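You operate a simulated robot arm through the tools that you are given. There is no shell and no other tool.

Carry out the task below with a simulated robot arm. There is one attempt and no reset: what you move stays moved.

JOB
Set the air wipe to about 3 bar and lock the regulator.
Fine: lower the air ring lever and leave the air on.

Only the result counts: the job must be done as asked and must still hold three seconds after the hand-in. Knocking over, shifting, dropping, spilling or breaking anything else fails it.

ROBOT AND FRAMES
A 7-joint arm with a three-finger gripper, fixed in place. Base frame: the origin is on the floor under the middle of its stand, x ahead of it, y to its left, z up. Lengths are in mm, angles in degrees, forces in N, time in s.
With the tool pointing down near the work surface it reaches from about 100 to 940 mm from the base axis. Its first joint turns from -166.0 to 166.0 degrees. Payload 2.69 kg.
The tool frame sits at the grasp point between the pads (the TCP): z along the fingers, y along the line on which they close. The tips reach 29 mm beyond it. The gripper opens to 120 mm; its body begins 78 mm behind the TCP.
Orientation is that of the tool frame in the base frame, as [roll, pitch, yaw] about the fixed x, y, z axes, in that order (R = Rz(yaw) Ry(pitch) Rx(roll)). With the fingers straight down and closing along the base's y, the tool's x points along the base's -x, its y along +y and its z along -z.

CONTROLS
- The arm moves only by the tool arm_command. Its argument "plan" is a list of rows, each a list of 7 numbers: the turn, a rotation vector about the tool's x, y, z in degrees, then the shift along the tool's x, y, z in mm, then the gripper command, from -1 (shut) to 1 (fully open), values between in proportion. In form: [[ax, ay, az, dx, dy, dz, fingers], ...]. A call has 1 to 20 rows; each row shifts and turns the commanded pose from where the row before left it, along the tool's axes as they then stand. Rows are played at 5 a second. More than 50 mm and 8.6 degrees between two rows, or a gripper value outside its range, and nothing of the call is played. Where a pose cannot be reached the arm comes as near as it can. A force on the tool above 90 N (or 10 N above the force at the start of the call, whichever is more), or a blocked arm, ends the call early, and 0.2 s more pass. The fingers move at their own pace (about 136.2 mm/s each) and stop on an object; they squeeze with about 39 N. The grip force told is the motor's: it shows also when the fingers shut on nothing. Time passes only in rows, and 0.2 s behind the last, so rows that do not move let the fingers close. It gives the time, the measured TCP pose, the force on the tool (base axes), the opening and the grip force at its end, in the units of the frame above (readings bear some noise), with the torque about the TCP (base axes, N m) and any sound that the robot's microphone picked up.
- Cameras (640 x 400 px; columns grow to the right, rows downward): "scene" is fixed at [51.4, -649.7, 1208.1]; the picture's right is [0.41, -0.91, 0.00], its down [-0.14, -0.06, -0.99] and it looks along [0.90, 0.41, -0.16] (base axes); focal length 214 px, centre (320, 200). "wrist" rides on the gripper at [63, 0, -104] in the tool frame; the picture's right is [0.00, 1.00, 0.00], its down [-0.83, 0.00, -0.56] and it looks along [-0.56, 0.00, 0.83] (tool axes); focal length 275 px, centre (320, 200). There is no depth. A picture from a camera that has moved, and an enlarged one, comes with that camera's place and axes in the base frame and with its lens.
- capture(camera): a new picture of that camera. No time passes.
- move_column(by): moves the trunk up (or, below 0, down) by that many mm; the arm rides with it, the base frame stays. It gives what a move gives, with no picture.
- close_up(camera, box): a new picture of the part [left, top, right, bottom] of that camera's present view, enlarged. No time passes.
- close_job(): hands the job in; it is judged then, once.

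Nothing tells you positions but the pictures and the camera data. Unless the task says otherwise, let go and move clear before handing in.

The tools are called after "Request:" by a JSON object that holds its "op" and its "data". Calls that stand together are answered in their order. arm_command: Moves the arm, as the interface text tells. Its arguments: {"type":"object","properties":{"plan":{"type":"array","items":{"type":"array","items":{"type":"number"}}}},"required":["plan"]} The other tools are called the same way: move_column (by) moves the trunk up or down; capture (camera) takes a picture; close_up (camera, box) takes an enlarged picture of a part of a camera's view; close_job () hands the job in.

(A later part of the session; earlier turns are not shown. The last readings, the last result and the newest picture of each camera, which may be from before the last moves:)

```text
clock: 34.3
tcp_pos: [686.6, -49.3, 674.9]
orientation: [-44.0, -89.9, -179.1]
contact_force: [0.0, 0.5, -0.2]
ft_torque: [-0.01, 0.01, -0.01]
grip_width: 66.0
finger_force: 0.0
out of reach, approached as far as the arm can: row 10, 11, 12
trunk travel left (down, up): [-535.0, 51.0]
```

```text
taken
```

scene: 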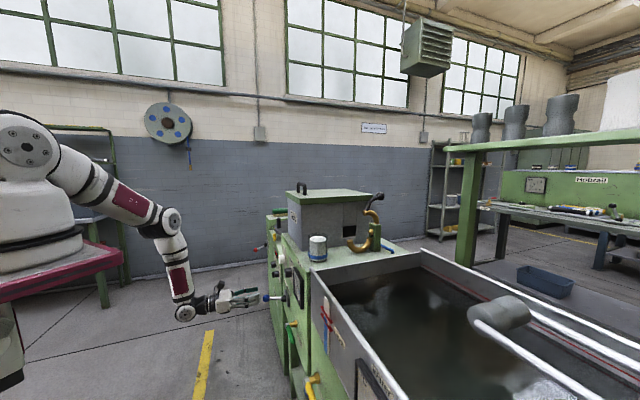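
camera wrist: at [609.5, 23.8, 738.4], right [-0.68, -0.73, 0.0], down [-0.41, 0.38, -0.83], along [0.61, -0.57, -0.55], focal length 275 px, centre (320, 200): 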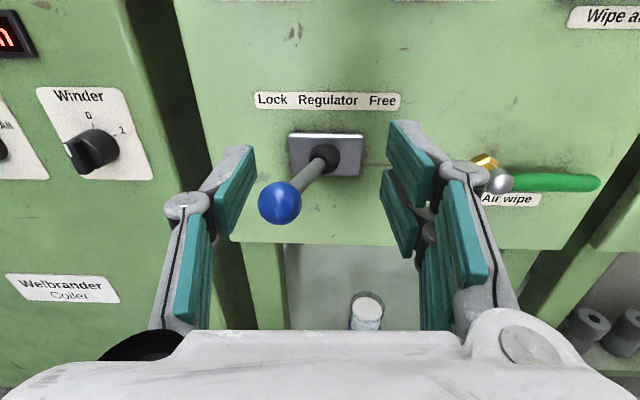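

The arm ran out of downward reach at z 675, so I'll lower the trunk a little.

Request:
{"op": "move_column", "data": {"by": -100}}

Request:
{"op": "capture", "data": {"camera": "wrist"}}

```text
clock: 35.6
tcp_pos: [687.7, -47.9, 574.5]
orientation: [-52.9, -89.9, -170.1]
contact_force: [0.6, 0.5, -0.5]
ft_torque: [0.01, -0.01, -0.02]
grip_width: 66.0
finger_force: 0.0
trunk travel left (down, up): [-435.0, 151.0]
```

```text
taken
camera wrist: at [609.6, 23.9, 638.4], right [-0.68, -0.73, 0.0], down [-0.41, 0.38, -0.83], along [0.61, -0.57, -0.55], focal length 275 px, centre (320, 200)
```

wrist: 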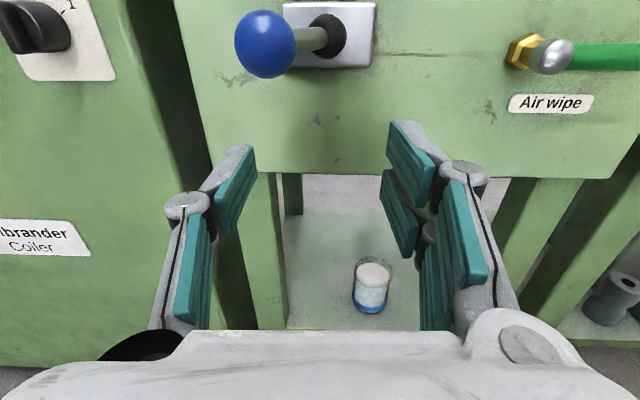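

Two views place the ball at about (750,-69,626). I'll line up and straddle it, then look.

Request:
{"op": "arm_command", "data": {"plan": [[0, 0, 0, 13, -5.5, 0, 0.1], [0, 0, 0, 13, -5.5, 0, 0.1], [0, 0, 0, 13, -5.5, 0, 0.1], [0, 0, 0, 13, -5.5, 0, 0.1], [0, 0, 0, 0, 0, 10, 0.1], [0, 0, 0, 0, 0, 10, 0.1], [0, 0, 0, 0, 0, 10, 0.1], [0, 0, 0, 0, 0, 10, 0.1]]}}

Request:
{"op": "capture", "data": {"camera": "wrist"}}

```text
clock: 37.4
tcp_pos: [730.9, -59.1, 626.2]
orientation: [-63.7, -89.9, -159.2]
contact_force: [0.6, 0.1, -0.6]
ft_torque: [0.0, 0.0, -0.05]
grip_width: 65.9
finger_force: 0.2
trunk travel left (down, up): [-435.0, 151.0]
```

```text
taken
camera wrist: at [653.9, 13.0, 690.7], right [-0.68, -0.73, 0.0], down [-0.41, 0.38, -0.83], along [0.61, -0.57, -0.56], focal length 275 px, centre (320, 200)
```

wrist: 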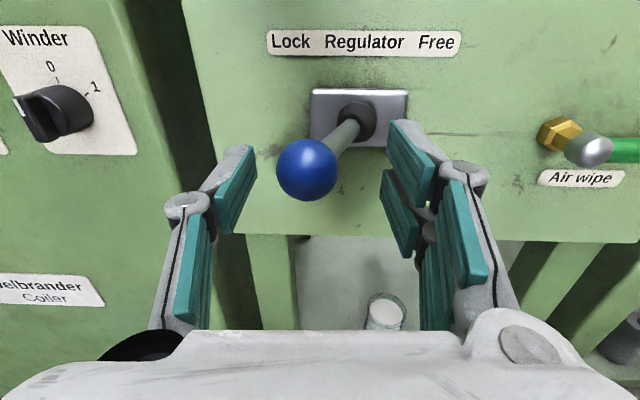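

Aligned: the ball lies between the pads. I'll go forward a bit more and push right towards "Free" in steps.

Request:
{"op": "arm_command", "data": {"plan": [[0, 0, 0, 0, 0, 8, 0.1], [0, 0, 0, 0, 0, 8, 0.1], [0, 0, 0, 0, 0, 8, 0.1], [0, 0, 0, 0, 8, 0, 0.1], [0, 0, 0, 0, 8, 0, 0.1], [0, 0, 0, 0, 8, 0, 0.1], [0, 0, 0, 0, 8, 0, 0.1], [0, 0, 0, 0, 8, 0, 0.1]]}}

Request:
{"op": "capture", "data": {"camera": "wrist"}}

```text
clock: 39.2
tcp_pos: [720.1, -104.9, 627.9]
orientation: [-41.4, -89.9, 178.4]
contact_force: [0.3, 1.3, -0.4]
ft_torque: [-0.01, 0.01, 0.03]
grip_width: 66.5
finger_force: 0.3
trunk travel left (down, up): [-435.0, 151.0]
```

```text
taken
camera wrist: at [644.0, -33.0, 690.9], right [-0.68, -0.73, 0.0], down [-0.41, 0.38, -0.83], along [0.61, -0.57, -0.55], focal length 275 px, centre (320, 200)
```

wrist: 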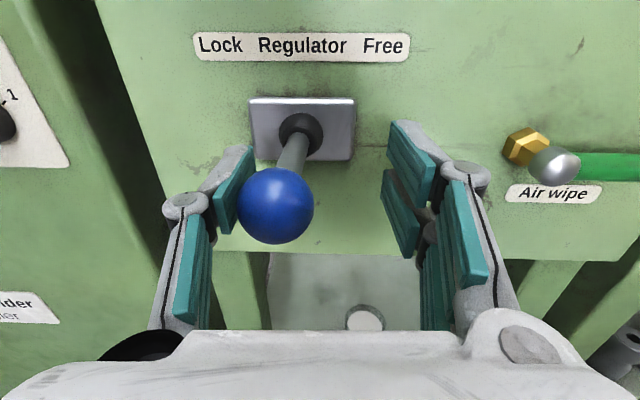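

The lever is moving with it and is now nearly upright. I'll continue right.

Request:
{"op": "arm_command", "data": {"plan": [[0, 0, 0, 0, 8, 0, 0.1], [0, 0, 0, 0, 8, 0, 0.1], [0, 0, 0, 0, 8, 0, 0.1], [0, 0, 0, 0, 6, 0, 0.1], [0, 0, 0, 0, 4, 0, 0.1]]}}

Request:
{"op": "capture", "data": {"camera": "wrist"}}

```text
clock: 40.4
tcp_pos: [698.1, -129.3, 627.8]
orientation: [-53.7, -89.7, -169.2]
contact_force: [2.0, 2.6, -0.8]
ft_torque: [0.0, -0.02, 0.11]
grip_width: 68.0
finger_force: 1.5
trunk travel left (down, up): [-435.0, 151.0]
```

```text
taken
camera wrist: at [621.5, -57.3, 690.7], right [-0.68, -0.73, 0.0], down [-0.41, 0.38, -0.83], along [0.61, -0.57, -0.55], focal length 275 px, centre (320, 200)
```

wrist: 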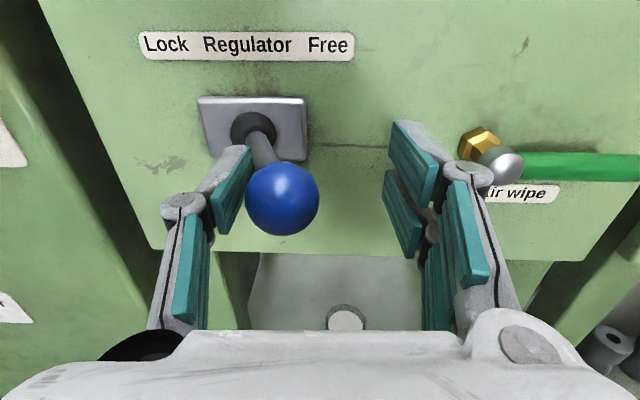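

Request:
{"op": "arm_command", "data": {"plan": [[0, 0, 0, 0, 5, 0, 0.1], [0, 0, 0, 0, 5, 0, 0.1], [0, 0, 0, 0, 4, 0, 0.1], [0, 0, 0, 0, 0, 0, 0.1]]}}

Request:
{"op": "capture", "data": {"camera": "wrist"}}

```text
clock: 41.4
tcp_pos: [691.2, -137.6, 627.9]
orientation: [-52.7, -89.8, -169.8]
contact_force: [22.6, 22.3, 2.3]
ft_torque: [0.1, -0.21, 0.61]
grip_width: 86.9
finger_force: 16.1
trunk travel left (down, up): [-435.0, 151.0]
```

```text
taken
camera wrist: at [613.4, -66.2, 690.6], right [-0.68, -0.74, 0.0], down [-0.41, 0.37, -0.83], along [0.61, -0.56, -0.55], focal length 275 px, centre (320, 200)
```

wrist: 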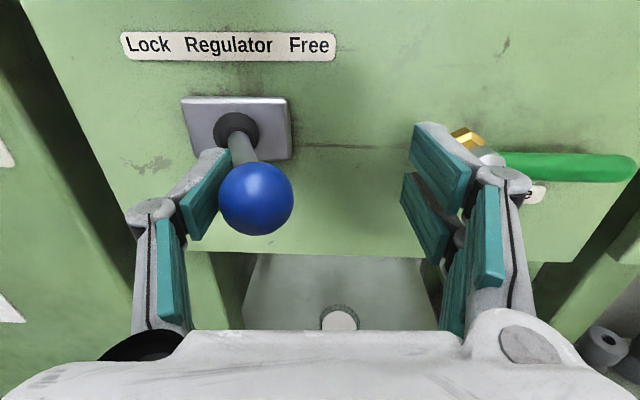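

The lever has reached its stop on the "Free" side (fingers pushed open, about 32 N). I'll ease off and back out.

Request:
{"op": "arm_command", "data": {"plan": [[0, 0, 0, 0, -6, 0, 0.3], [0, 0, 0, 0, -6, 0, 0.3], [0, 0, 0, 0, -4, -4, 0.3], [0, 0, 0, 0, 0, -15, 0.3], [0, 0, 0, 0, 0, -15, 0.3], [0, 0, 0, 0, 0, -15, 0.3], [0, 0, 0, 0, 0, -15, 0.3]]}}

Request:
{"op": "capture", "data": {"camera": "wrist"}}

```text
clock: 43.0
tcp_pos: [652.4, -86.2, 626.7]
orientation: [-31.9, -90.0, 169.0]
contact_force: [-0.1, 0.4, -0.4]
ft_torque: [-0.02, 0.0, 0.0]
grip_width: 77.9
finger_force: 0.0
trunk travel left (down, up): [-435.0, 151.0]
```

```text
taken
camera wrist: at [575.3, -13.3, 690.0], right [-0.68, -0.73, 0.0], down [-0.41, 0.38, -0.83], along [0.61, -0.57, -0.55], focal length 275 px, centre (320, 200)
```

wrist: 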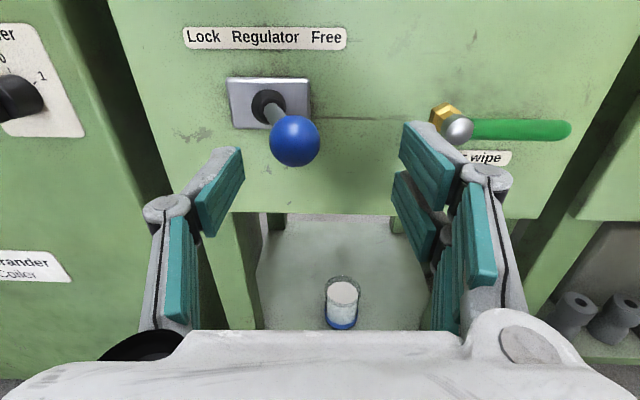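

The lever stays at "Free". For the Air wipe valve I'll pitch the hand down about 45° to keep the arm clear of its own base, and close the fingers for pushing.

Request:
{"op": "arm_command", "data": {"plan": [[0, -5, 0, 0, 0, -2, 0], [0, -5, 0, 2, 0, -4, -0.3], [0, -5, 0, 4, 0, -4, -0.6], [0, -5, 0, 4, 0, -4, -1], [0, -5, 0, 4, 0, -4, -1], [0, -5, 0, 4, 0, -4, -1], [0, -5, 0, 4, 0, -4, -1], [0, -5, 0, 4, 0, -4, -1], [0, -5, 0, 4, 0, -4, -1], [0, 0, 0, 0, 0, 0, -1]]}}

Request:
{"op": "capture", "data": {"camera": "wrist"}}

Request:
{"op": "capture", "data": {"camera": "scene"}}

```text
clock: 45.2
tcp_pos: [638.2, -71.9, 666.2]
orientation: [-180.0, -44.9, -43.1]
contact_force: [-0.8, 0.3, 0.9]
ft_torque: [0.0, 0.02, -0.03]
grip_width: 0.1
finger_force: 28.4
trunk travel left (down, up): [-435.0, 151.0]
```

```text
taken
camera wrist: at [616.6, -51.1, 784.6], right [-0.68, -0.73, 0.0], down [-0.72, 0.67, -0.19], along [0.14, -0.13, -0.98], focal length 275 px, centre (320, 200)
```

wrist: 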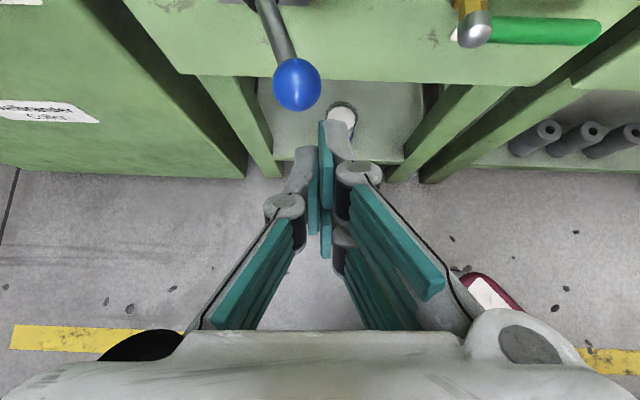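

```text
taken
```

scene: 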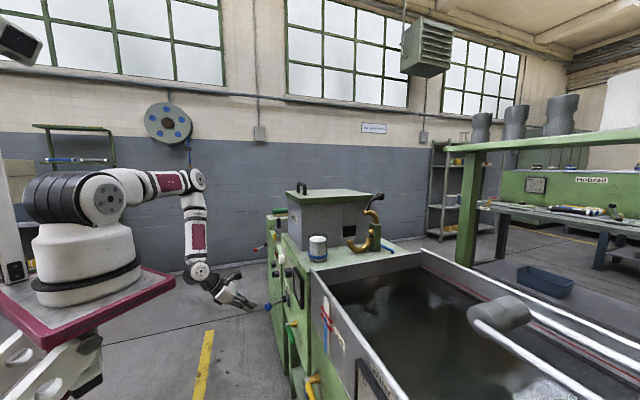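

The configuration is good. I'll pitch slightly more and move diagonally to hover just above the green valve handle.

Request:
{"op": "arm_command", "data": {"plan": [[0, -3.5, 0, 0, 0, 0, -1], [0, -3.5, 0, 0, 0, 0, -1], [0, 0, 0, 8.3, 14.4, 4.7, -1], [0, 0, 0, 8.3, 14.4, 4.7, -1], [0, 0, 0, 8.3, 14.4, 4.7, -1], [0, 0, 0, 8.3, 14.4, 4.7, -1], [0, 0, 0, 8.3, 14.4, 4.7, -1], [0, 0, 0, 8.3, 14.4, 4.7, -1], [0, 0, 0, 8.3, 14.4, 4.7, -1], [0, 0, 0, 8.3, 14.4, 4.7, -1], [0, 0, 0, 8.3, 14.4, 4.7, -1]]}}

Request:
{"op": "capture", "data": {"camera": "wrist"}}

Request:
{"op": "capture", "data": {"camera": "scene"}}

```text
clock: 47.6
tcp_pos: [618.2, -217.3, 681.9]
orientation: [-180.0, -37.3, -42.6]
contact_force: [0.2, 1.4, 0.7]
ft_torque: [-0.08, 0.13, -0.11]
grip_width: 0.0
finger_force: 28.7
out of reach, approached as far as the arm can: row 11
trunk travel left (down, up): [-435.0, 151.0]
```

```text
taken
camera wrist: at [607.5, -207.6, 803.8], right [-0.67, -0.74, 0.0], down [-0.74, 0.67, -0.06], along [0.05, -0.04, -1.0], focal length 275 px, centre (320, 200)
```

wrist: 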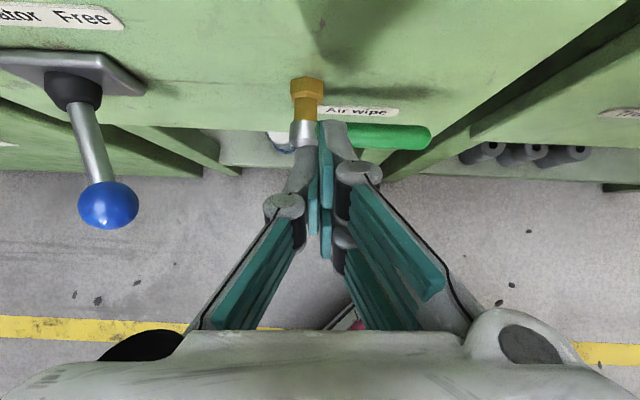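

```text
taken
```

scene: 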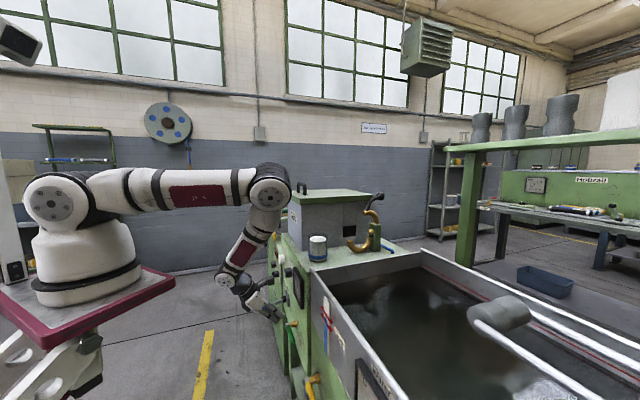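

The elbow is folded near its limit. I'll raise the trunk to move the base back, then continue down to the handle.

Request:
{"op": "move_column", "data": {"by": 90}}

Request:
{"op": "arm_command", "data": {"plan": [[0, 0, 0, -6, 4, 8, -1], [0, 0, 0, -6, 4, 8, -1], [0, 0, 0, -6, 4, 8, -1], [0, 0, 0, -6, 4, 8, -1], [0, 0, 0, -6, 4, 8, -1], [0, 0, 0, -6, 4, 8, -1]]}}

Request:
{"op": "capture", "data": {"camera": "wrist"}}

Request:
{"op": "capture", "data": {"camera": "scene"}}

```text
clock: 48.9
tcp_pos: [615.5, -221.0, 770.5]
orientation: [-180.0, -38.1, -43.1]
contact_force: [0.7, -0.1, 0.2]
ft_torque: [-0.03, 0.04, -0.02]
grip_width: 0.2
finger_force: 28.6
trunk travel left (down, up): [-525.0, 61.0]
```

```text
clock: 50.3
tcp_pos: [599.6, -238.3, 710.9]
orientation: [-180.0, -37.9, -43.1]
contact_force: [-0.2, 0.1, 0.3]
ft_torque: [0.0, 0.01, 0.02]
grip_width: 0.0
finger_force: 28.3
trunk travel left (down, up): [-525.0, 61.0]
```

```text
taken
camera wrist: at [588.4, -226.9, 832.5], right [-0.68, -0.73, 0.0], down [-0.73, 0.68, -0.07], along [0.05, -0.05, -1.0], focal length 275 px, centre (320, 200)
```

wrist: 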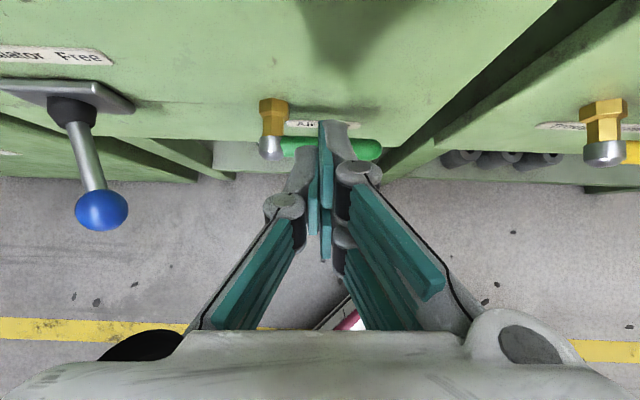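

```text
taken
```

scene: 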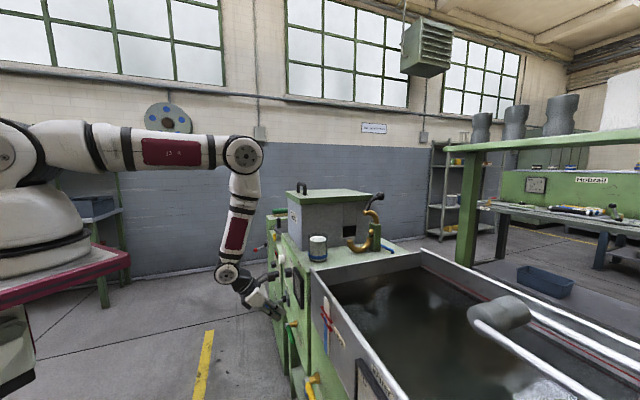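

I'm above the handle now, and its position matches my estimate. I'll move to a hover just above the handle's outer part.

Request:
{"op": "arm_command", "data": {"plan": [[0, 0, 0, -0.9, 4.5, 10.2, -1], [0, 0, 0, -0.9, 4.5, 10.2, -1], [0, 0, 0, -0.9, 4.5, 10.2, -1], [0, 0, 0, -0.9, 4.5, 10.2, -1], [0, 0, 0, -0.9, 4.5, 10.2, -1], [0, 0, 0, 0, 0, 0, -1]]}}

Request:
{"op": "capture", "data": {"camera": "wrist"}}

Request:
{"op": "close_up", "data": {"camera": "scene", "box": [210, 220, 350, 340]}}

```text
clock: 51.7
tcp_pos: [602.6, -259.7, 686.4]
orientation: [180.0, -37.9, -43.1]
contact_force: [-0.4, 0.0, 0.1]
ft_torque: [0.0, 0.02, -0.05]
grip_width: 0.1
finger_force: 28.6
out of reach, approached as far as the arm can: row 4, 5
trunk travel left (down, up): [-525.0, 61.0]
```

```text
taken
camera wrist: at [591.9, -248.7, 806.9], right [-0.68, -0.73, 0.0], down [-0.73, 0.68, -0.07], along [0.05, -0.05, -1.0], focal length 275 px, centre (320, 200)
```

wrist: 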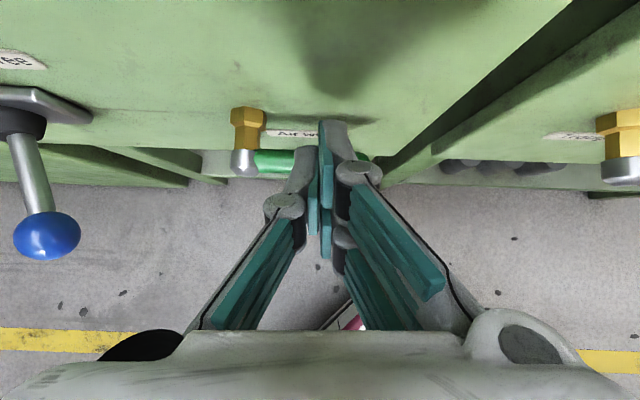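

```text
3.33 times, centred on (280, 280) of scene
camera zoom: at [51.4, -649.7, 1208.1], right [0.41, -0.91, 0.0], down [-0.14, -0.06, -0.99], along [0.9, 0.41, -0.16], focal length 715 px, centre (453, -67)
```

zoom: 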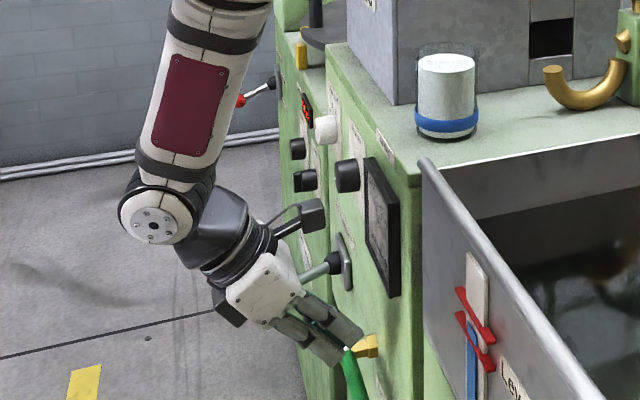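

The limit is the wrist roll joint, because the hand points too nearly in line with the arm. Yawing the hand about 25° to the right frees it.

Request:
{"op": "arm_command", "data": {"plan": [[-3.1, 0, 3.9, 0, 0, 0, -1], [-3.1, 0, 3.9, 0, 0, 0, -1], [-3.1, 0, 3.9, 0, 0, 0, -1], [-3.1, 0, 3.9, 0, 0, 0, -1], [-3.1, 0, 3.9, 0, 0, 0, -1], [0, 0, 0, 0, 0, 0, -1]]}}

Request:
{"op": "capture", "data": {"camera": "wrist"}}

```text
clock: 53.1
tcp_pos: [603.9, -259.9, 685.3]
orientation: [179.9, -38.1, -67.9]
contact_force: [-0.3, -0.6, 0.0]
ft_torque: [0.0, 0.0, 0.01]
grip_width: 0.1
finger_force: 28.9
trunk travel left (down, up): [-525.0, 61.0]
```

```text
taken
camera wrist: at [598.1, -244.4, 806.9], right [-0.93, -0.38, 0.0], down [-0.38, 0.92, -0.08], along [0.02, -0.07, -1.0], focal length 275 px, centre (320, 200)
```

wrist: 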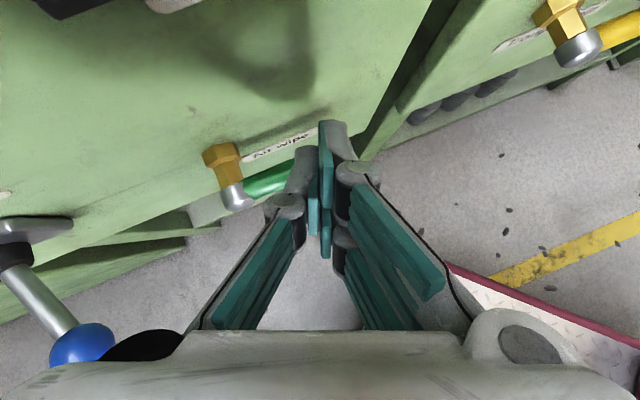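

The hand is free again. I'll move the fingertips to just over the handle.

Request:
{"op": "arm_command", "data": {"plan": [[0, 0, 0, -3.2, -1, 9.1, -1], [0, 0, 0, -3.2, -1, 9.1, -1], [0, 0, 0, -3.2, -1, 9.1, -1], [0, 0, 0, 0, 0, 0, -1]]}}

Request:
{"op": "capture", "data": {"camera": "wrist"}}

Request:
{"op": "close_up", "data": {"camera": "scene", "box": [250, 270, 340, 340]}}

```text
clock: 54.1
tcp_pos: [609.7, -266.4, 658.2]
orientation: [179.9, -38.0, -67.8]
contact_force: [0.1, -0.3, 0.1]
ft_torque: [0.01, -0.02, 0.01]
grip_width: 0.0
finger_force: 28.1
trunk travel left (down, up): [-525.0, 61.0]
```

```text
taken
camera wrist: at [604.2, -251.7, 779.5], right [-0.93, -0.38, 0.0], down [-0.38, 0.92, -0.07], along [0.02, -0.07, -1.0], focal length 275 px, centre (320, 200)
```

wrist: 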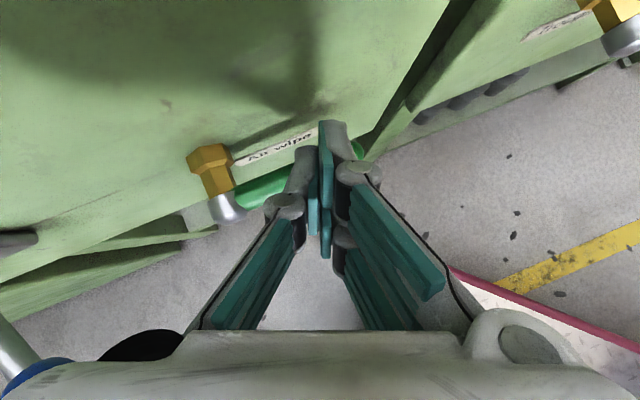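

```text
5.71 times, centred on (295, 305) of scene
camera zoom: at [51.4, -649.7, 1208.1], right [0.41, -0.91, 0.0], down [-0.14, -0.06, -0.99], along [0.9, 0.41, -0.16], focal length 1226 px, centre (463, -400)
```

zoom: 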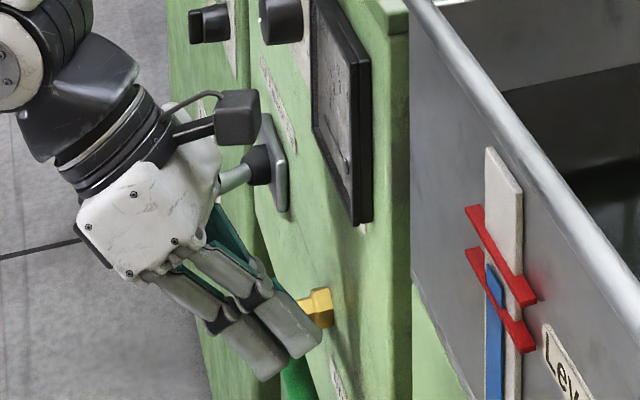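

Now I'll press gently down on the handle, a little first, and check the force.

Request:
{"op": "arm_command", "data": {"plan": [[0, 0, 0, -3.1, 0, 3.9, -1], [0, 0, 0, -3.1, 0, 3.9, -1], [0, 0, 0, -3.1, 0, 3.9, -1], [0, 0, 0, -3.1, 0, 3.9, -1]]}}

Request:
{"op": "close_up", "data": {"camera": "scene", "box": [250, 270, 340, 340]}}

Request:
{"op": "close_up", "data": {"camera": "wrist", "box": [160, 100, 400, 260]}}

```text
clock: 55.1
tcp_pos: [608.7, -266.2, 642.8]
orientation: [-179.9, -38.5, -68.0]
contact_force: [-22.9, 23.2, 82.4]
ft_torque: [0.07, -0.31, 0.05]
grip_width: 0.0
finger_force: 28.8
trunk travel left (down, up): [-525.0, 61.0]
```

```text
5.71 times, centred on (295, 305) of scene
camera zoom: at [51.4, -649.7, 1208.1], right [0.41, -0.91, 0.0], down [-0.14, -0.06, -0.99], along [0.9, 0.41, -0.16], focal length 1226 px, centre (463, -400)
```

zoom: 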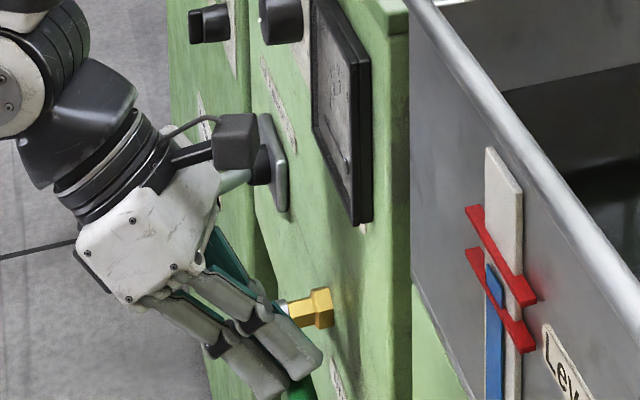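

```text
2.50 times, centred on (280, 180) of wrist
camera zoom: at [602.9, -250.9, 764.4], right [-0.93, -0.38, 0.0], down [-0.38, 0.92, -0.08], along [0.03, -0.08, -1.0], focal length 688 px, centre (420, 250)
```

zoom: 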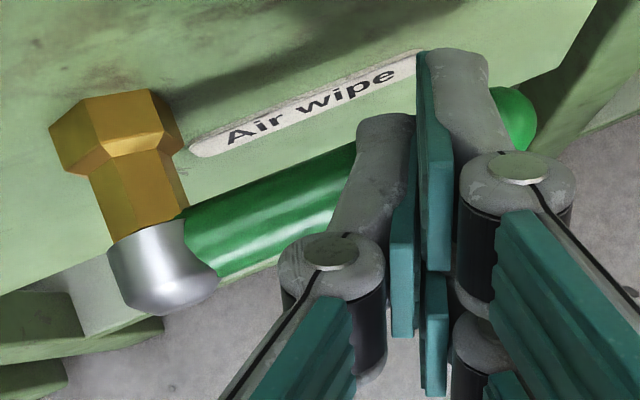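

The handle is against a hard stop downward, so it must open upward. I'll back off, level the hand and come in under the handle instead.

Request:
{"op": "arm_command", "data": {"plan": [[0, 0, 0, 4.6, 0, -5.9, -1], [0, 0, 0, 6.2, 0, -7.9, -1], [0, 0, 0, 6.2, 0, -7.9, -1], [0, 0, 0, -7.1, 4.2, -5.6, -1], [0, 0, 0, -7.1, 4.2, -5.6, -1], [0, 0, 0, -7.1, 4.2, -5.6, -1], [0, 0, 0, -7.1, 4.2, -5.6, -1], [0, 0, 0, -7.1, 4.2, -5.6, -1]]}}

Request:
{"op": "capture", "data": {"camera": "wrist"}}

```text
clock: 56.9
tcp_pos: [573.9, -232.2, 665.4]
orientation: [179.9, -38.2, -67.9]
contact_force: [0.3, 0.4, 0.4]
ft_torque: [-0.03, 0.02, -0.01]
grip_width: 0.1
finger_force: 28.7
trunk travel left (down, up): [-525.0, 61.0]
```

```text
taken
camera wrist: at [567.6, -217.7, 786.9], right [-0.93, -0.38, 0.0], down [-0.38, 0.92, -0.08], along [0.02, -0.07, -1.0], focal length 275 px, centre (320, 200)
```

wrist: 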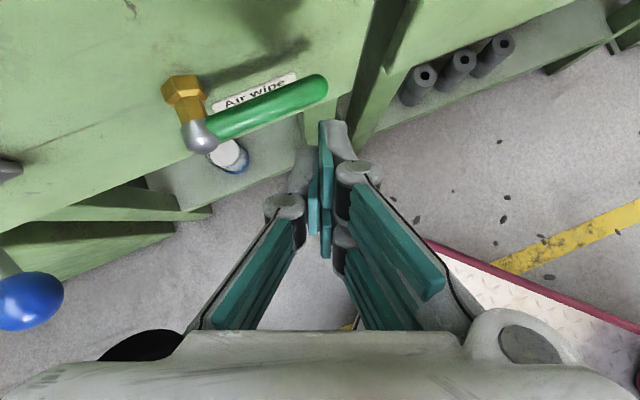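

Request:
{"op": "arm_command", "data": {"plan": [[0, 5.2, 0, 10.4, 0, -12.2, -1], [0, 5.2, 0, 11.5, 0, -11.1, -1], [0, 5.2, 0, 12.4, 0, -10.1, -1], [0, 5.2, 0, 13.3, 0, -8.9, -1], [0, 5.2, 0, 14.0, 0, -7.7, -1], [0, 0, 0, 0, 0, 0, -1]]}}

Request:
{"op": "move_column", "data": {"by": -140}}

Request:
{"op": "capture", "data": {"camera": "scene"}}

```text
clock: 58.3
tcp_pos: [575.2, -236.2, 745.0]
orientation: [179.6, -64.1, -67.6]
contact_force: [-0.6, -0.2, 0.4]
ft_torque: [-0.04, 0.0, 0.0]
grip_width: 0.1
finger_force: 28.4
trunk travel left (down, up): [-525.0, 61.0]
```

```text
clock: 59.9
tcp_pos: [575.1, -235.1, 605.4]
orientation: [179.8, -64.1, -67.7]
contact_force: [0.1, 0.0, -0.1]
ft_torque: [-0.05, 0.0, 0.01]
grip_width: 0.0
finger_force: 28.8
trunk travel left (down, up): [-385.0, 201.0]
```

```text
taken
```

scene: 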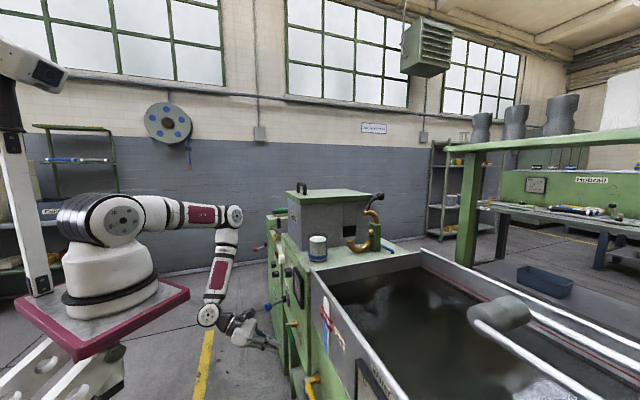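

Request:
{"op": "arm_command", "data": {"plan": [[0, 5.2, 0, -8.3, 0, 3.5, -1], [0, 5.2, 0, -8.6, 0, 2.8, -1], [0, 5.2, 0, -8.8, 0, 2.0, -1], [0, 5.2, 0, -8.9, 0, 1.3, -1], [0, 5.2, 0, -9, 0, 0.5, -1], [0, 0, 0, 0, 0, 0, -1]]}}

Request:
{"op": "capture", "data": {"camera": "wrist"}}

Request:
{"op": "capture", "data": {"camera": "scene"}}

```text
clock: 61.3
tcp_pos: [572.8, -233.3, 559.8]
orientation: [37.9, -89.8, 74.3]
contact_force: [0.4, -0.4, 0.1]
ft_torque: [0.0, -0.01, -0.01]
grip_width: 0.0
finger_force: 28.3
trunk travel left (down, up): [-385.0, 201.0]
```

```text
taken
camera wrist: at [534.0, -135.6, 623.8], right [-0.93, -0.38, 0.01], down [-0.21, 0.51, -0.83], along [0.31, -0.77, -0.55], focal length 275 px, centre (320, 200)
```

wrist: 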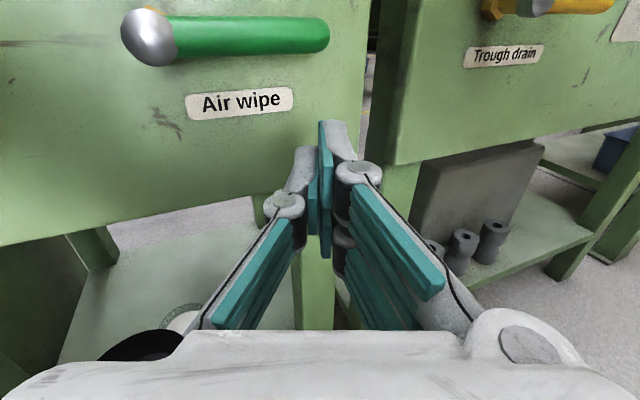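

```text
taken
```

scene: 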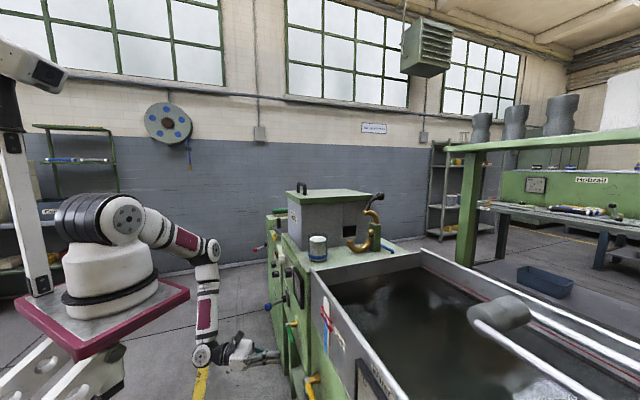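

I have a clear view: the fingers are below the handle level, and the similar trough drain valve is closed when horizontal. I'll slide the closed fingers under the handle.

Request:
{"op": "arm_command", "data": {"plan": [[0, 0, 0, 0, -4, 9.9, -1], [0, 0, 0, 0, -4, 9.9, -1], [0, 0, 0, 0, -4, 9.9, -1], [0, 0, 0, 0, -4, 9.9, -1], [0, 0, 0, 0, -4, 9.9, -1], [0, 0, 0, 6, 0, 0, -1], [0, 0, 0, 6, 0, 0, -1]]}}

Request:
{"op": "capture", "data": {"camera": "wrist"}}

```text
clock: 62.9
tcp_pos: [610.7, -271.7, 573.1]
orientation: [61.0, -89.8, 51.1]
contact_force: [0.6, 0.4, 0.1]
ft_torque: [0.02, 0.0, 0.02]
grip_width: 0.0
finger_force: 28.1
trunk travel left (down, up): [-385.0, 201.0]
```

```text
taken
camera wrist: at [571.4, -174.0, 635.9], right [-0.93, -0.38, 0.01], down [-0.21, 0.51, -0.83], along [0.31, -0.77, -0.55], focal length 275 px, centre (320, 200)
```

wrist: 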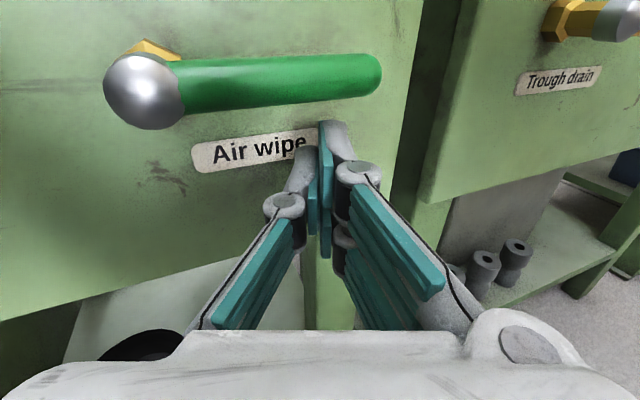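

The fingers are just below the handle. I'll push up gently.

Request:
{"op": "arm_command", "data": {"plan": [[0, 0, 0, 5, 0, 0, -1], [0, 0, 0, 5, 0, 0, -1], [0, 0, 0, 5, 0, 0, -1], [0, 0, 0, 5, 0, 0, -1]]}}

Request:
{"op": "capture", "data": {"camera": "wrist"}}

```text
clock: 63.9
tcp_pos: [610.5, -270.7, 592.6]
orientation: [63.8, -89.8, 48.3]
contact_force: [0.8, 0.3, -1.0]
ft_torque: [0.03, 0.02, -0.01]
grip_width: 0.2
finger_force: 28.6
trunk travel left (down, up): [-385.0, 201.0]
```

```text
taken
camera wrist: at [571.7, -174.1, 655.9], right [-0.93, -0.38, 0.01], down [-0.21, 0.51, -0.83], along [0.31, -0.77, -0.55], focal length 275 px, centre (320, 200)
```

wrist: 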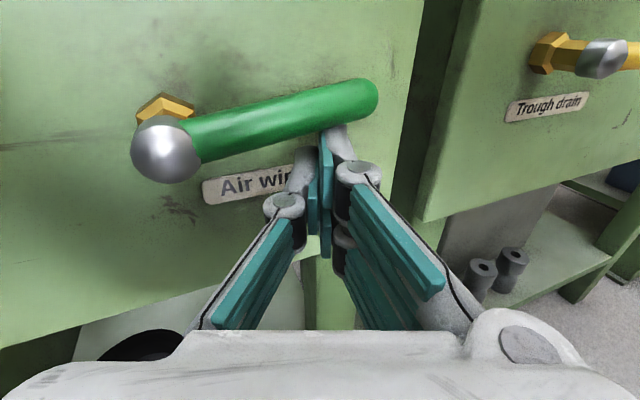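

The handle is lifting easily, so upward is the opening direction. I'll continue along its arc.

Request:
{"op": "arm_command", "data": {"plan": [[0, 0, 0, 7, 0.9, 0.4, -1], [0, 0, 0, 7, 0.9, 0.4, -1], [0, 0, 0, 7, 0.9, 0.4, -1], [0, 0, 0, 7, 0.5, 0.2, -1], [0, 0, 0, 7, -2.4, -1.1, -1], [0, 0, 0, 7, -2.4, -1.1, -1], [0, 0, 0, 7, -2.4, -1.1, -1], [0, 0, 0, 7, -2.4, -1.1, -1], [0, 0, 0, 7, -2.4, -1.1, -1]]}}

Request:
{"op": "capture", "data": {"camera": "wrist"}}

```text
clock: 65.9
tcp_pos: [617.7, -264.8, 655.8]
orientation: [-135.7, -90.0, -112.2]
contact_force: [-0.4, 0.4, -0.7]
ft_torque: [-0.01, 0.02, -0.01]
grip_width: 0.0
finger_force: 28.1
trunk travel left (down, up): [-385.0, 201.0]
```

```text
taken
camera wrist: at [578.2, -167.3, 718.6], right [-0.93, -0.38, 0.01], down [-0.21, 0.51, -0.83], along [0.31, -0.77, -0.55], focal length 275 px, centre (320, 200)
```

wrist: 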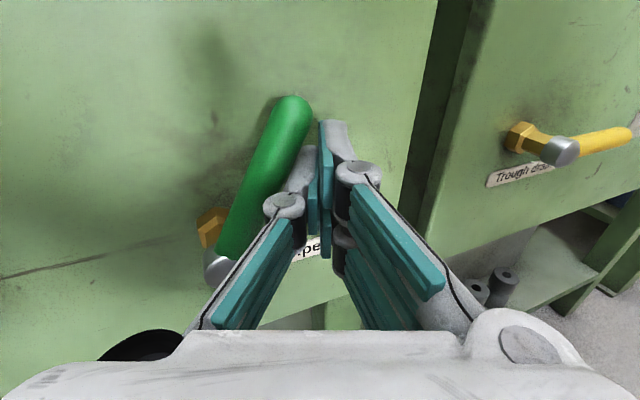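

Request:
{"op": "arm_command", "data": {"plan": [[0, 0, 0, 5, -5.4, -2.5, -1], [0, 0, 0, 5, -5.4, -2.5, -1], [0, 0, 0, 5, -5.4, -2.5, -1], [0, 0, 0, 2.5, -4.5, -2.1, -1], [0, 0, 0, 2.5, -4.5, -2.1, -1]]}}

Request:
{"op": "capture", "data": {"camera": "wrist"}}

```text
clock: 67.1
tcp_pos: [636.6, -244.4, 675.6]
orientation: [80.2, -89.8, 32.0]
contact_force: [-5.4, -2.6, -2.8]
ft_torque: [0.01, 0.04, -0.09]
grip_width: 0.0
finger_force: 28.7
trunk travel left (down, up): [-385.0, 201.0]
```

```text
taken
camera wrist: at [596.5, -146.8, 739.1], right [-0.93, -0.37, 0.01], down [-0.21, 0.51, -0.83], along [0.31, -0.77, -0.56], focal length 275 px, centre (320, 200)
```

wrist: 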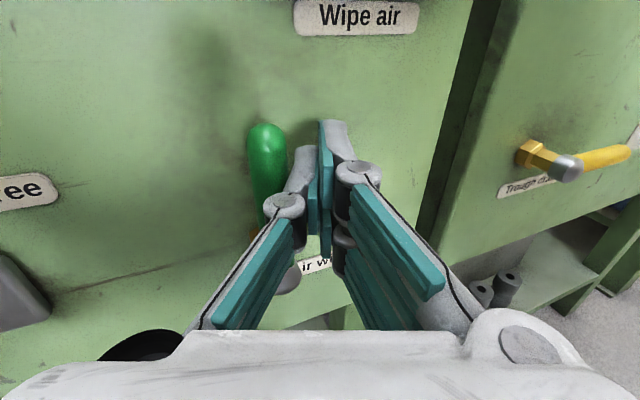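

The handle is now about vertical. I'll push a little further to make sure it reaches its stop.

Request:
{"op": "arm_command", "data": {"plan": [[0, 0, 0, 1, -4.5, -2.1, -1], [0, 0, 0, 0, -4.5, -2.1, -1], [0, 0, 0, 0, 0, 0, -1]]}}

Request:
{"op": "capture", "data": {"camera": "wrist"}}

Request:
{"op": "close_up", "data": {"camera": "scene", "box": [250, 230, 340, 340]}}

```text
clock: 67.9
tcp_pos: [637.5, -240.5, 677.1]
orientation: [85.5, -89.7, 26.2]
contact_force: [-44.9, -19.6, -4.5]
ft_torque: [-0.03, 0.06, -0.22]
grip_width: 0.0
finger_force: 28.9
trunk travel left (down, up): [-385.0, 201.0]
```

```text
taken
camera wrist: at [599.0, -141.6, 740.8], right [-0.93, -0.37, 0.01], down [-0.21, 0.51, -0.83], along [0.3, -0.78, -0.56], focal length 275 px, centre (320, 200)
```

wrist: 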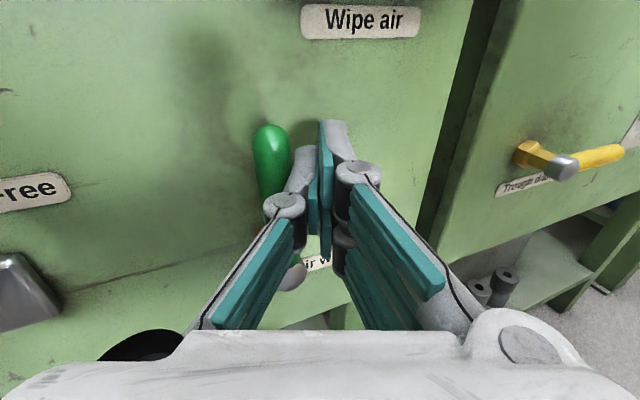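

```text
3.64 times, centred on (295, 285) of scene
camera zoom: at [51.4, -649.7, 1208.1], right [0.41, -0.91, 0.0], down [-0.14, -0.06, -0.99], along [0.9, 0.41, -0.16], focal length 780 px, centre (411, -109)
```

zoom: 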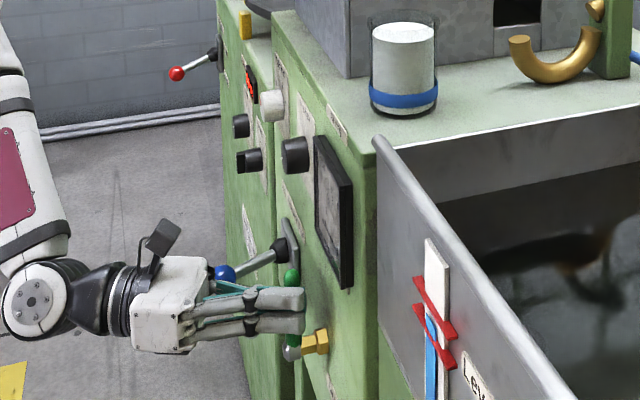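

The valve is open against its stop. I'll back off and read the gauge.

Request:
{"op": "arm_command", "data": {"plan": [[0, 0, 0, 0, 6, 2, -1], [0, 0, 0, 0, 6, -8, -1], [0, 0, 0, 0, 6, -14, -1], [0, 0, 0, 2, 6, -14, -1], [0, 0, 0, 4, 6, -14, -1], [0, 0, 0, 8, 6, -14, -1]]}}

Request:
{"op": "capture", "data": {"camera": "wrist"}}

Request:
{"op": "close_up", "data": {"camera": "scene", "box": [250, 230, 340, 340]}}

```text
clock: 69.3
tcp_pos: [586.2, -193.6, 692.0]
orientation: [26.7, -89.9, 85.3]
contact_force: [0.3, 0.2, 0.5]
ft_torque: [0.02, 0.03, 0.0]
grip_width: 0.2
finger_force: 28.0
trunk travel left (down, up): [-385.0, 201.0]
```

```text
taken
camera wrist: at [546.7, -95.4, 754.6], right [-0.93, -0.38, 0.01], down [-0.21, 0.51, -0.83], along [0.31, -0.77, -0.55], focal length 275 px, centre (320, 200)
```

wrist: 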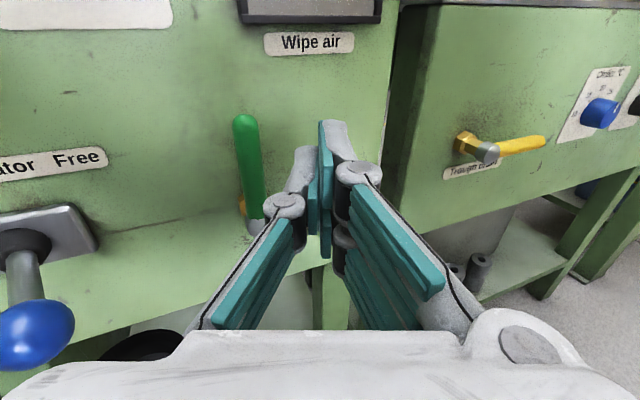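

```text
3.64 times, centred on (295, 285) of scene
camera zoom: at [51.4, -649.7, 1208.1], right [0.41, -0.91, 0.0], down [-0.14, -0.06, -0.99], along [0.9, 0.41, -0.16], focal length 780 px, centre (411, -109)
```

zoom: 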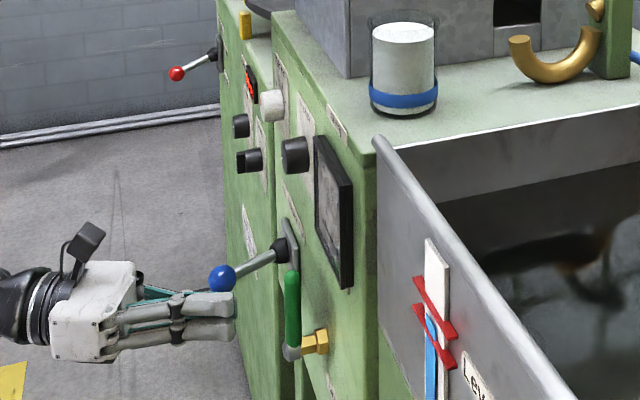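

The valve is open. I'll raise the trunk, turn square to the panel and open the fingers in front of the regulator knob so I can also see the gauge.

Request:
{"op": "move_column", "data": {"by": 100}}

Request:
{"op": "arm_command", "data": {"plan": [[5, 0, 0, 0, -14, -7, -1], [5, 0, 0, 0, -16, -5.3, -0.5], [5, 0, 0, 0, -16.5, -3.5, 0.1], [5, 0, 0, 0, -16.8, -1.7, 0.1], [5, 0, 0, 0, -17, 0, 0.1], [0, 0, 0, 0, 0, 0, 0.1]]}}

Request:
{"op": "capture", "data": {"camera": "wrist"}}

Request:
{"op": "capture", "data": {"camera": "scene"}}

```text
clock: 70.7
tcp_pos: [587.7, -192.7, 790.9]
orientation: [55.9, -89.8, 56.2]
contact_force: [-0.2, -0.1, 0.4]
ft_torque: [-0.02, 0.01, 0.0]
grip_width: 0.0
finger_force: 28.6
trunk travel left (down, up): [-485.0, 101.0]
```

```text
clock: 72.1
tcp_pos: [647.1, -135.2, 789.7]
orientation: [76.1, -89.9, 61.1]
contact_force: [-0.1, -0.1, 0.2]
ft_torque: [-0.03, 0.01, -0.01]
grip_width: 65.9
finger_force: 0.0
trunk travel left (down, up): [-485.0, 101.0]
```

```text
taken
camera wrist: at [569.7, -62.4, 853.1], right [-0.68, -0.73, 0.01], down [-0.41, 0.37, -0.83], along [0.61, -0.57, -0.56], focal length 275 px, centre (320, 200)
```

wrist: 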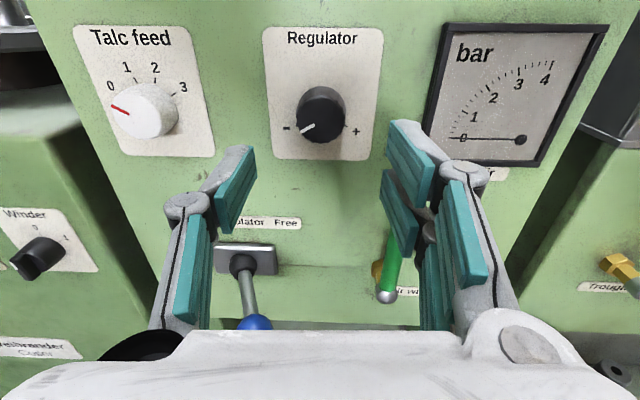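

```text
taken
```

scene: 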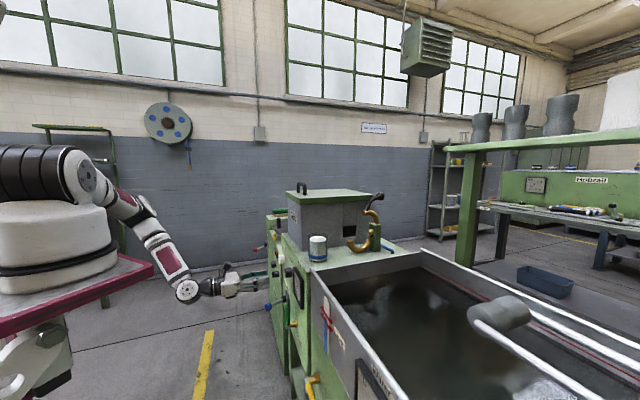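

The needle is still at 0 with the regulator at minimum. The knob looks well aligned with the tool axis, so I'll zoom in to confirm.

Request:
{"op": "close_up", "data": {"camera": "wrist", "box": [260, 60, 400, 170]}}

Request:
{"op": "close_up", "data": {"camera": "wrist", "box": [420, 20, 620, 180]}}

```text
3.64 times, centred on (330, 115) of wrist
camera zoom: at [569.7, -62.4, 853.1], right [-0.68, -0.73, 0.01], down [-0.41, 0.37, -0.83], along [0.61, -0.57, -0.56], focal length 1001 px, centre (284, 509)
```

zoom: 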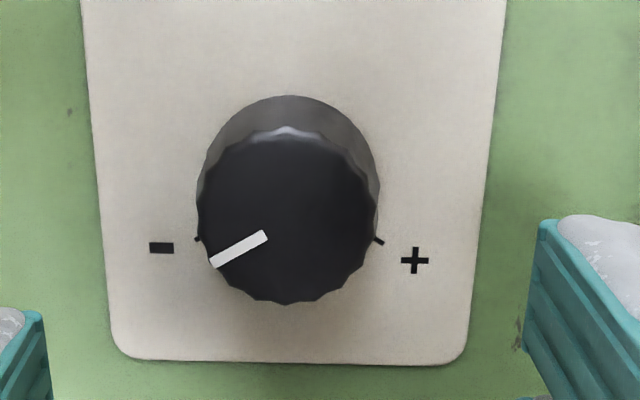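

```text
2.50 times, centred on (520, 100) of wrist
camera zoom: at [569.7, -62.4, 853.1], right [-0.68, -0.73, 0.01], down [-0.41, 0.37, -0.83], along [0.61, -0.57, -0.56], focal length 688 px, centre (-180, 450)
```

zoom: 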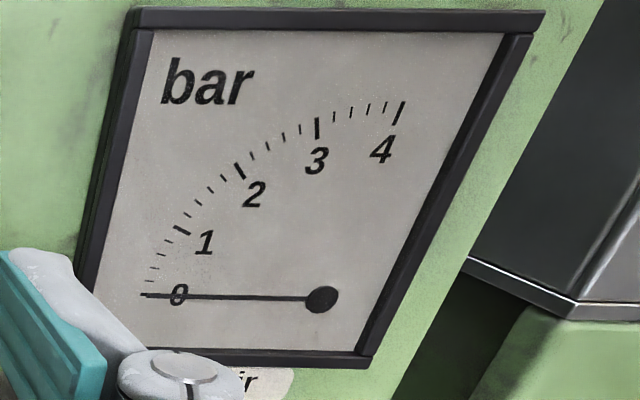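

The knob pointer sits at the "-" end stop of a 240° scale. I'll slide the open fingers over the knob.

Request:
{"op": "arm_command", "data": {"plan": [[0, 0, 0, 0.9, 0.4, 10, 0.1], [0, 0, 0, 0.8, 0.4, 10, 0.1], [0, 0, 0, 0, 0, 10, 0.1], [0, 0, 0, 0, 0, 10, 0.1], [0, 0, 0, 0, 0, 10, 0.1], [0, 0, 0, 0, 0, 10, 0.1], [0, 0, 0, 0, 0, 9, 0.1]]}}

Request:
{"op": "capture", "data": {"camera": "wrist"}}

```text
clock: 73.7
tcp_pos: [696.4, -183.3, 792.9]
orientation: [81.7, -89.9, 55.5]
contact_force: [0.2, 0.5, -0.1]
ft_torque: [-0.02, 0.01, 0.0]
grip_width: 66.0
finger_force: 0.0
trunk travel left (down, up): [-485.0, 101.0]
```

```text
taken
camera wrist: at [619.4, -110.2, 855.4], right [-0.68, -0.73, 0.01], down [-0.41, 0.37, -0.83], along [0.61, -0.57, -0.56], focal length 275 px, centre (320, 200)
```

wrist: 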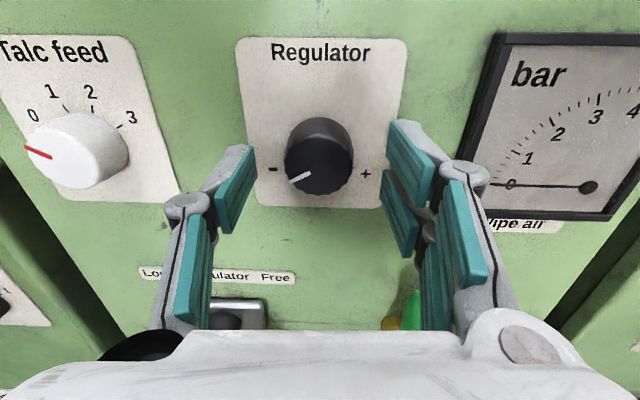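

Aligned. I'll go 10 mm further and close on the knob.

Request:
{"op": "arm_command", "data": {"plan": [[0, 0, 0, 0, 0, 5, 0.1], [0, 0, 0, 0, 0, 5, 0.1], [0, 0, 0, 0, 0, 0, -1], [0, 0, 0, 0, 0, 0, -1], [0, 0, 0, 0, 0, 0, -1]]}}

Request:
{"op": "capture", "data": {"camera": "wrist"}}

```text
clock: 74.9
tcp_pos: [705.0, -189.0, 792.0]
orientation: [68.1, -90.0, 69.2]
contact_force: [-0.9, 5.8, 0.2]
ft_torque: [-0.11, -0.18, 0.07]
grip_width: 36.2
finger_force: 44.4
trunk travel left (down, up): [-485.0, 101.0]
```

```text
taken
camera wrist: at [626.9, -116.4, 855.6], right [-0.68, -0.73, 0.01], down [-0.41, 0.37, -0.83], along [0.61, -0.57, -0.56], focal length 275 px, centre (320, 200)
```

wrist: 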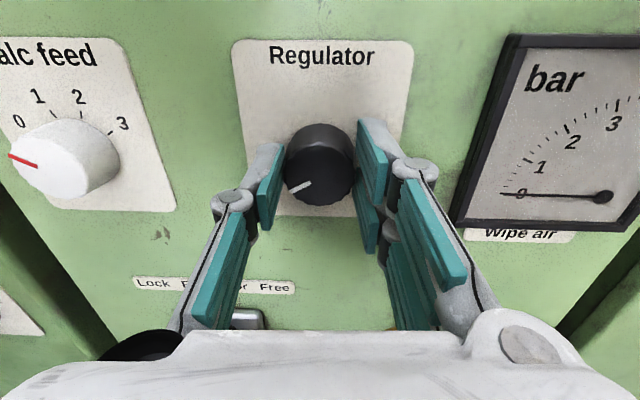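

The knob is gripped at 36 mm. I'll turn clockwise towards "+" by 40° and watch the gauge.

Request:
{"op": "arm_command", "data": {"plan": [[0, 0, 4, 0, 0, 0, -1], [0, 0, 5, 0, 0, 0, -1], [0, 0, 5, 0, 0, 0, -1], [0, 0, 5, 0, 0, 0, -1], [0, 0, 5, 0, 0, 0, -1], [0, 0, 5, 0, 0, 0, -1], [0, 0, 5, 0, 0, 0, -1], [0, 0, 5, 0, 0, 0, -1]]}}

Request:
{"op": "capture", "data": {"camera": "wrist"}}

```text
clock: 76.7
tcp_pos: [702.3, -189.6, 792.0]
orientation: [-89.9, -51.0, -132.9]
contact_force: [-1.2, -0.4, -1.3]
ft_torque: [-0.43, -0.42, -0.59]
grip_width: 35.9
finger_force: 45.3
trunk travel left (down, up): [-485.0, 101.0]
```

```text
taken
camera wrist: at [599.0, -146.4, 841.5], right [-0.53, -0.57, -0.63], down [-0.05, 0.76, -0.65], along [0.85, -0.31, -0.43], focal length 275 px, centre (320, 200)
```

wrist: 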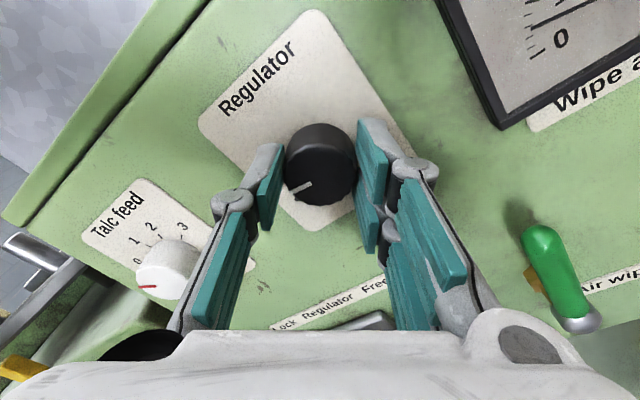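

Request:
{"op": "close_up", "data": {"camera": "wrist", "box": [440, 0, 640, 130]}}

Request:
{"op": "close_up", "data": {"camera": "scene", "box": [270, 255, 320, 295]}}

```text
3.08 times, centred on (540, 65) of wrist
camera zoom: at [599.0, -146.4, 841.5], right [-0.53, -0.57, -0.63], down [-0.05, 0.76, -0.65], along [0.85, -0.31, -0.43], focal length 847 px, centre (-357, 615)
```

zoom: 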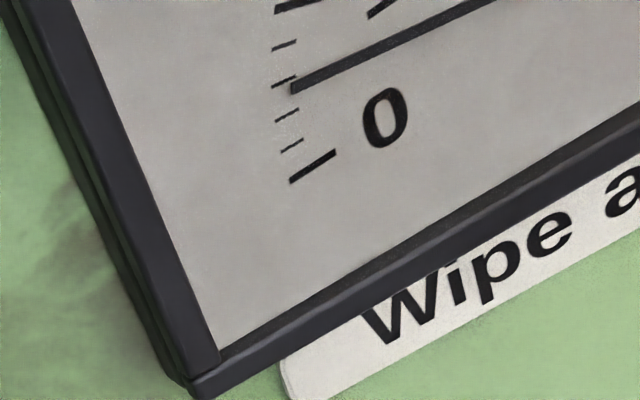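

```text
10.00 times, centred on (295, 275) of scene
camera zoom: at [51.4, -649.7, 1208.1], right [0.41, -0.91, 0.0], down [-0.14, -0.06, -0.99], along [0.9, 0.41, -0.16], focal length 2145 px, centre (570, -550)
```

zoom: 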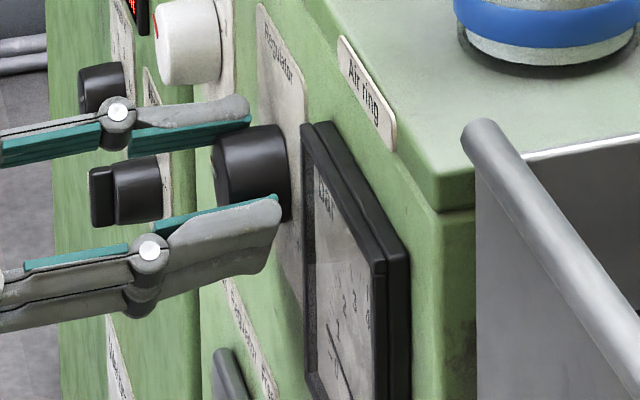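

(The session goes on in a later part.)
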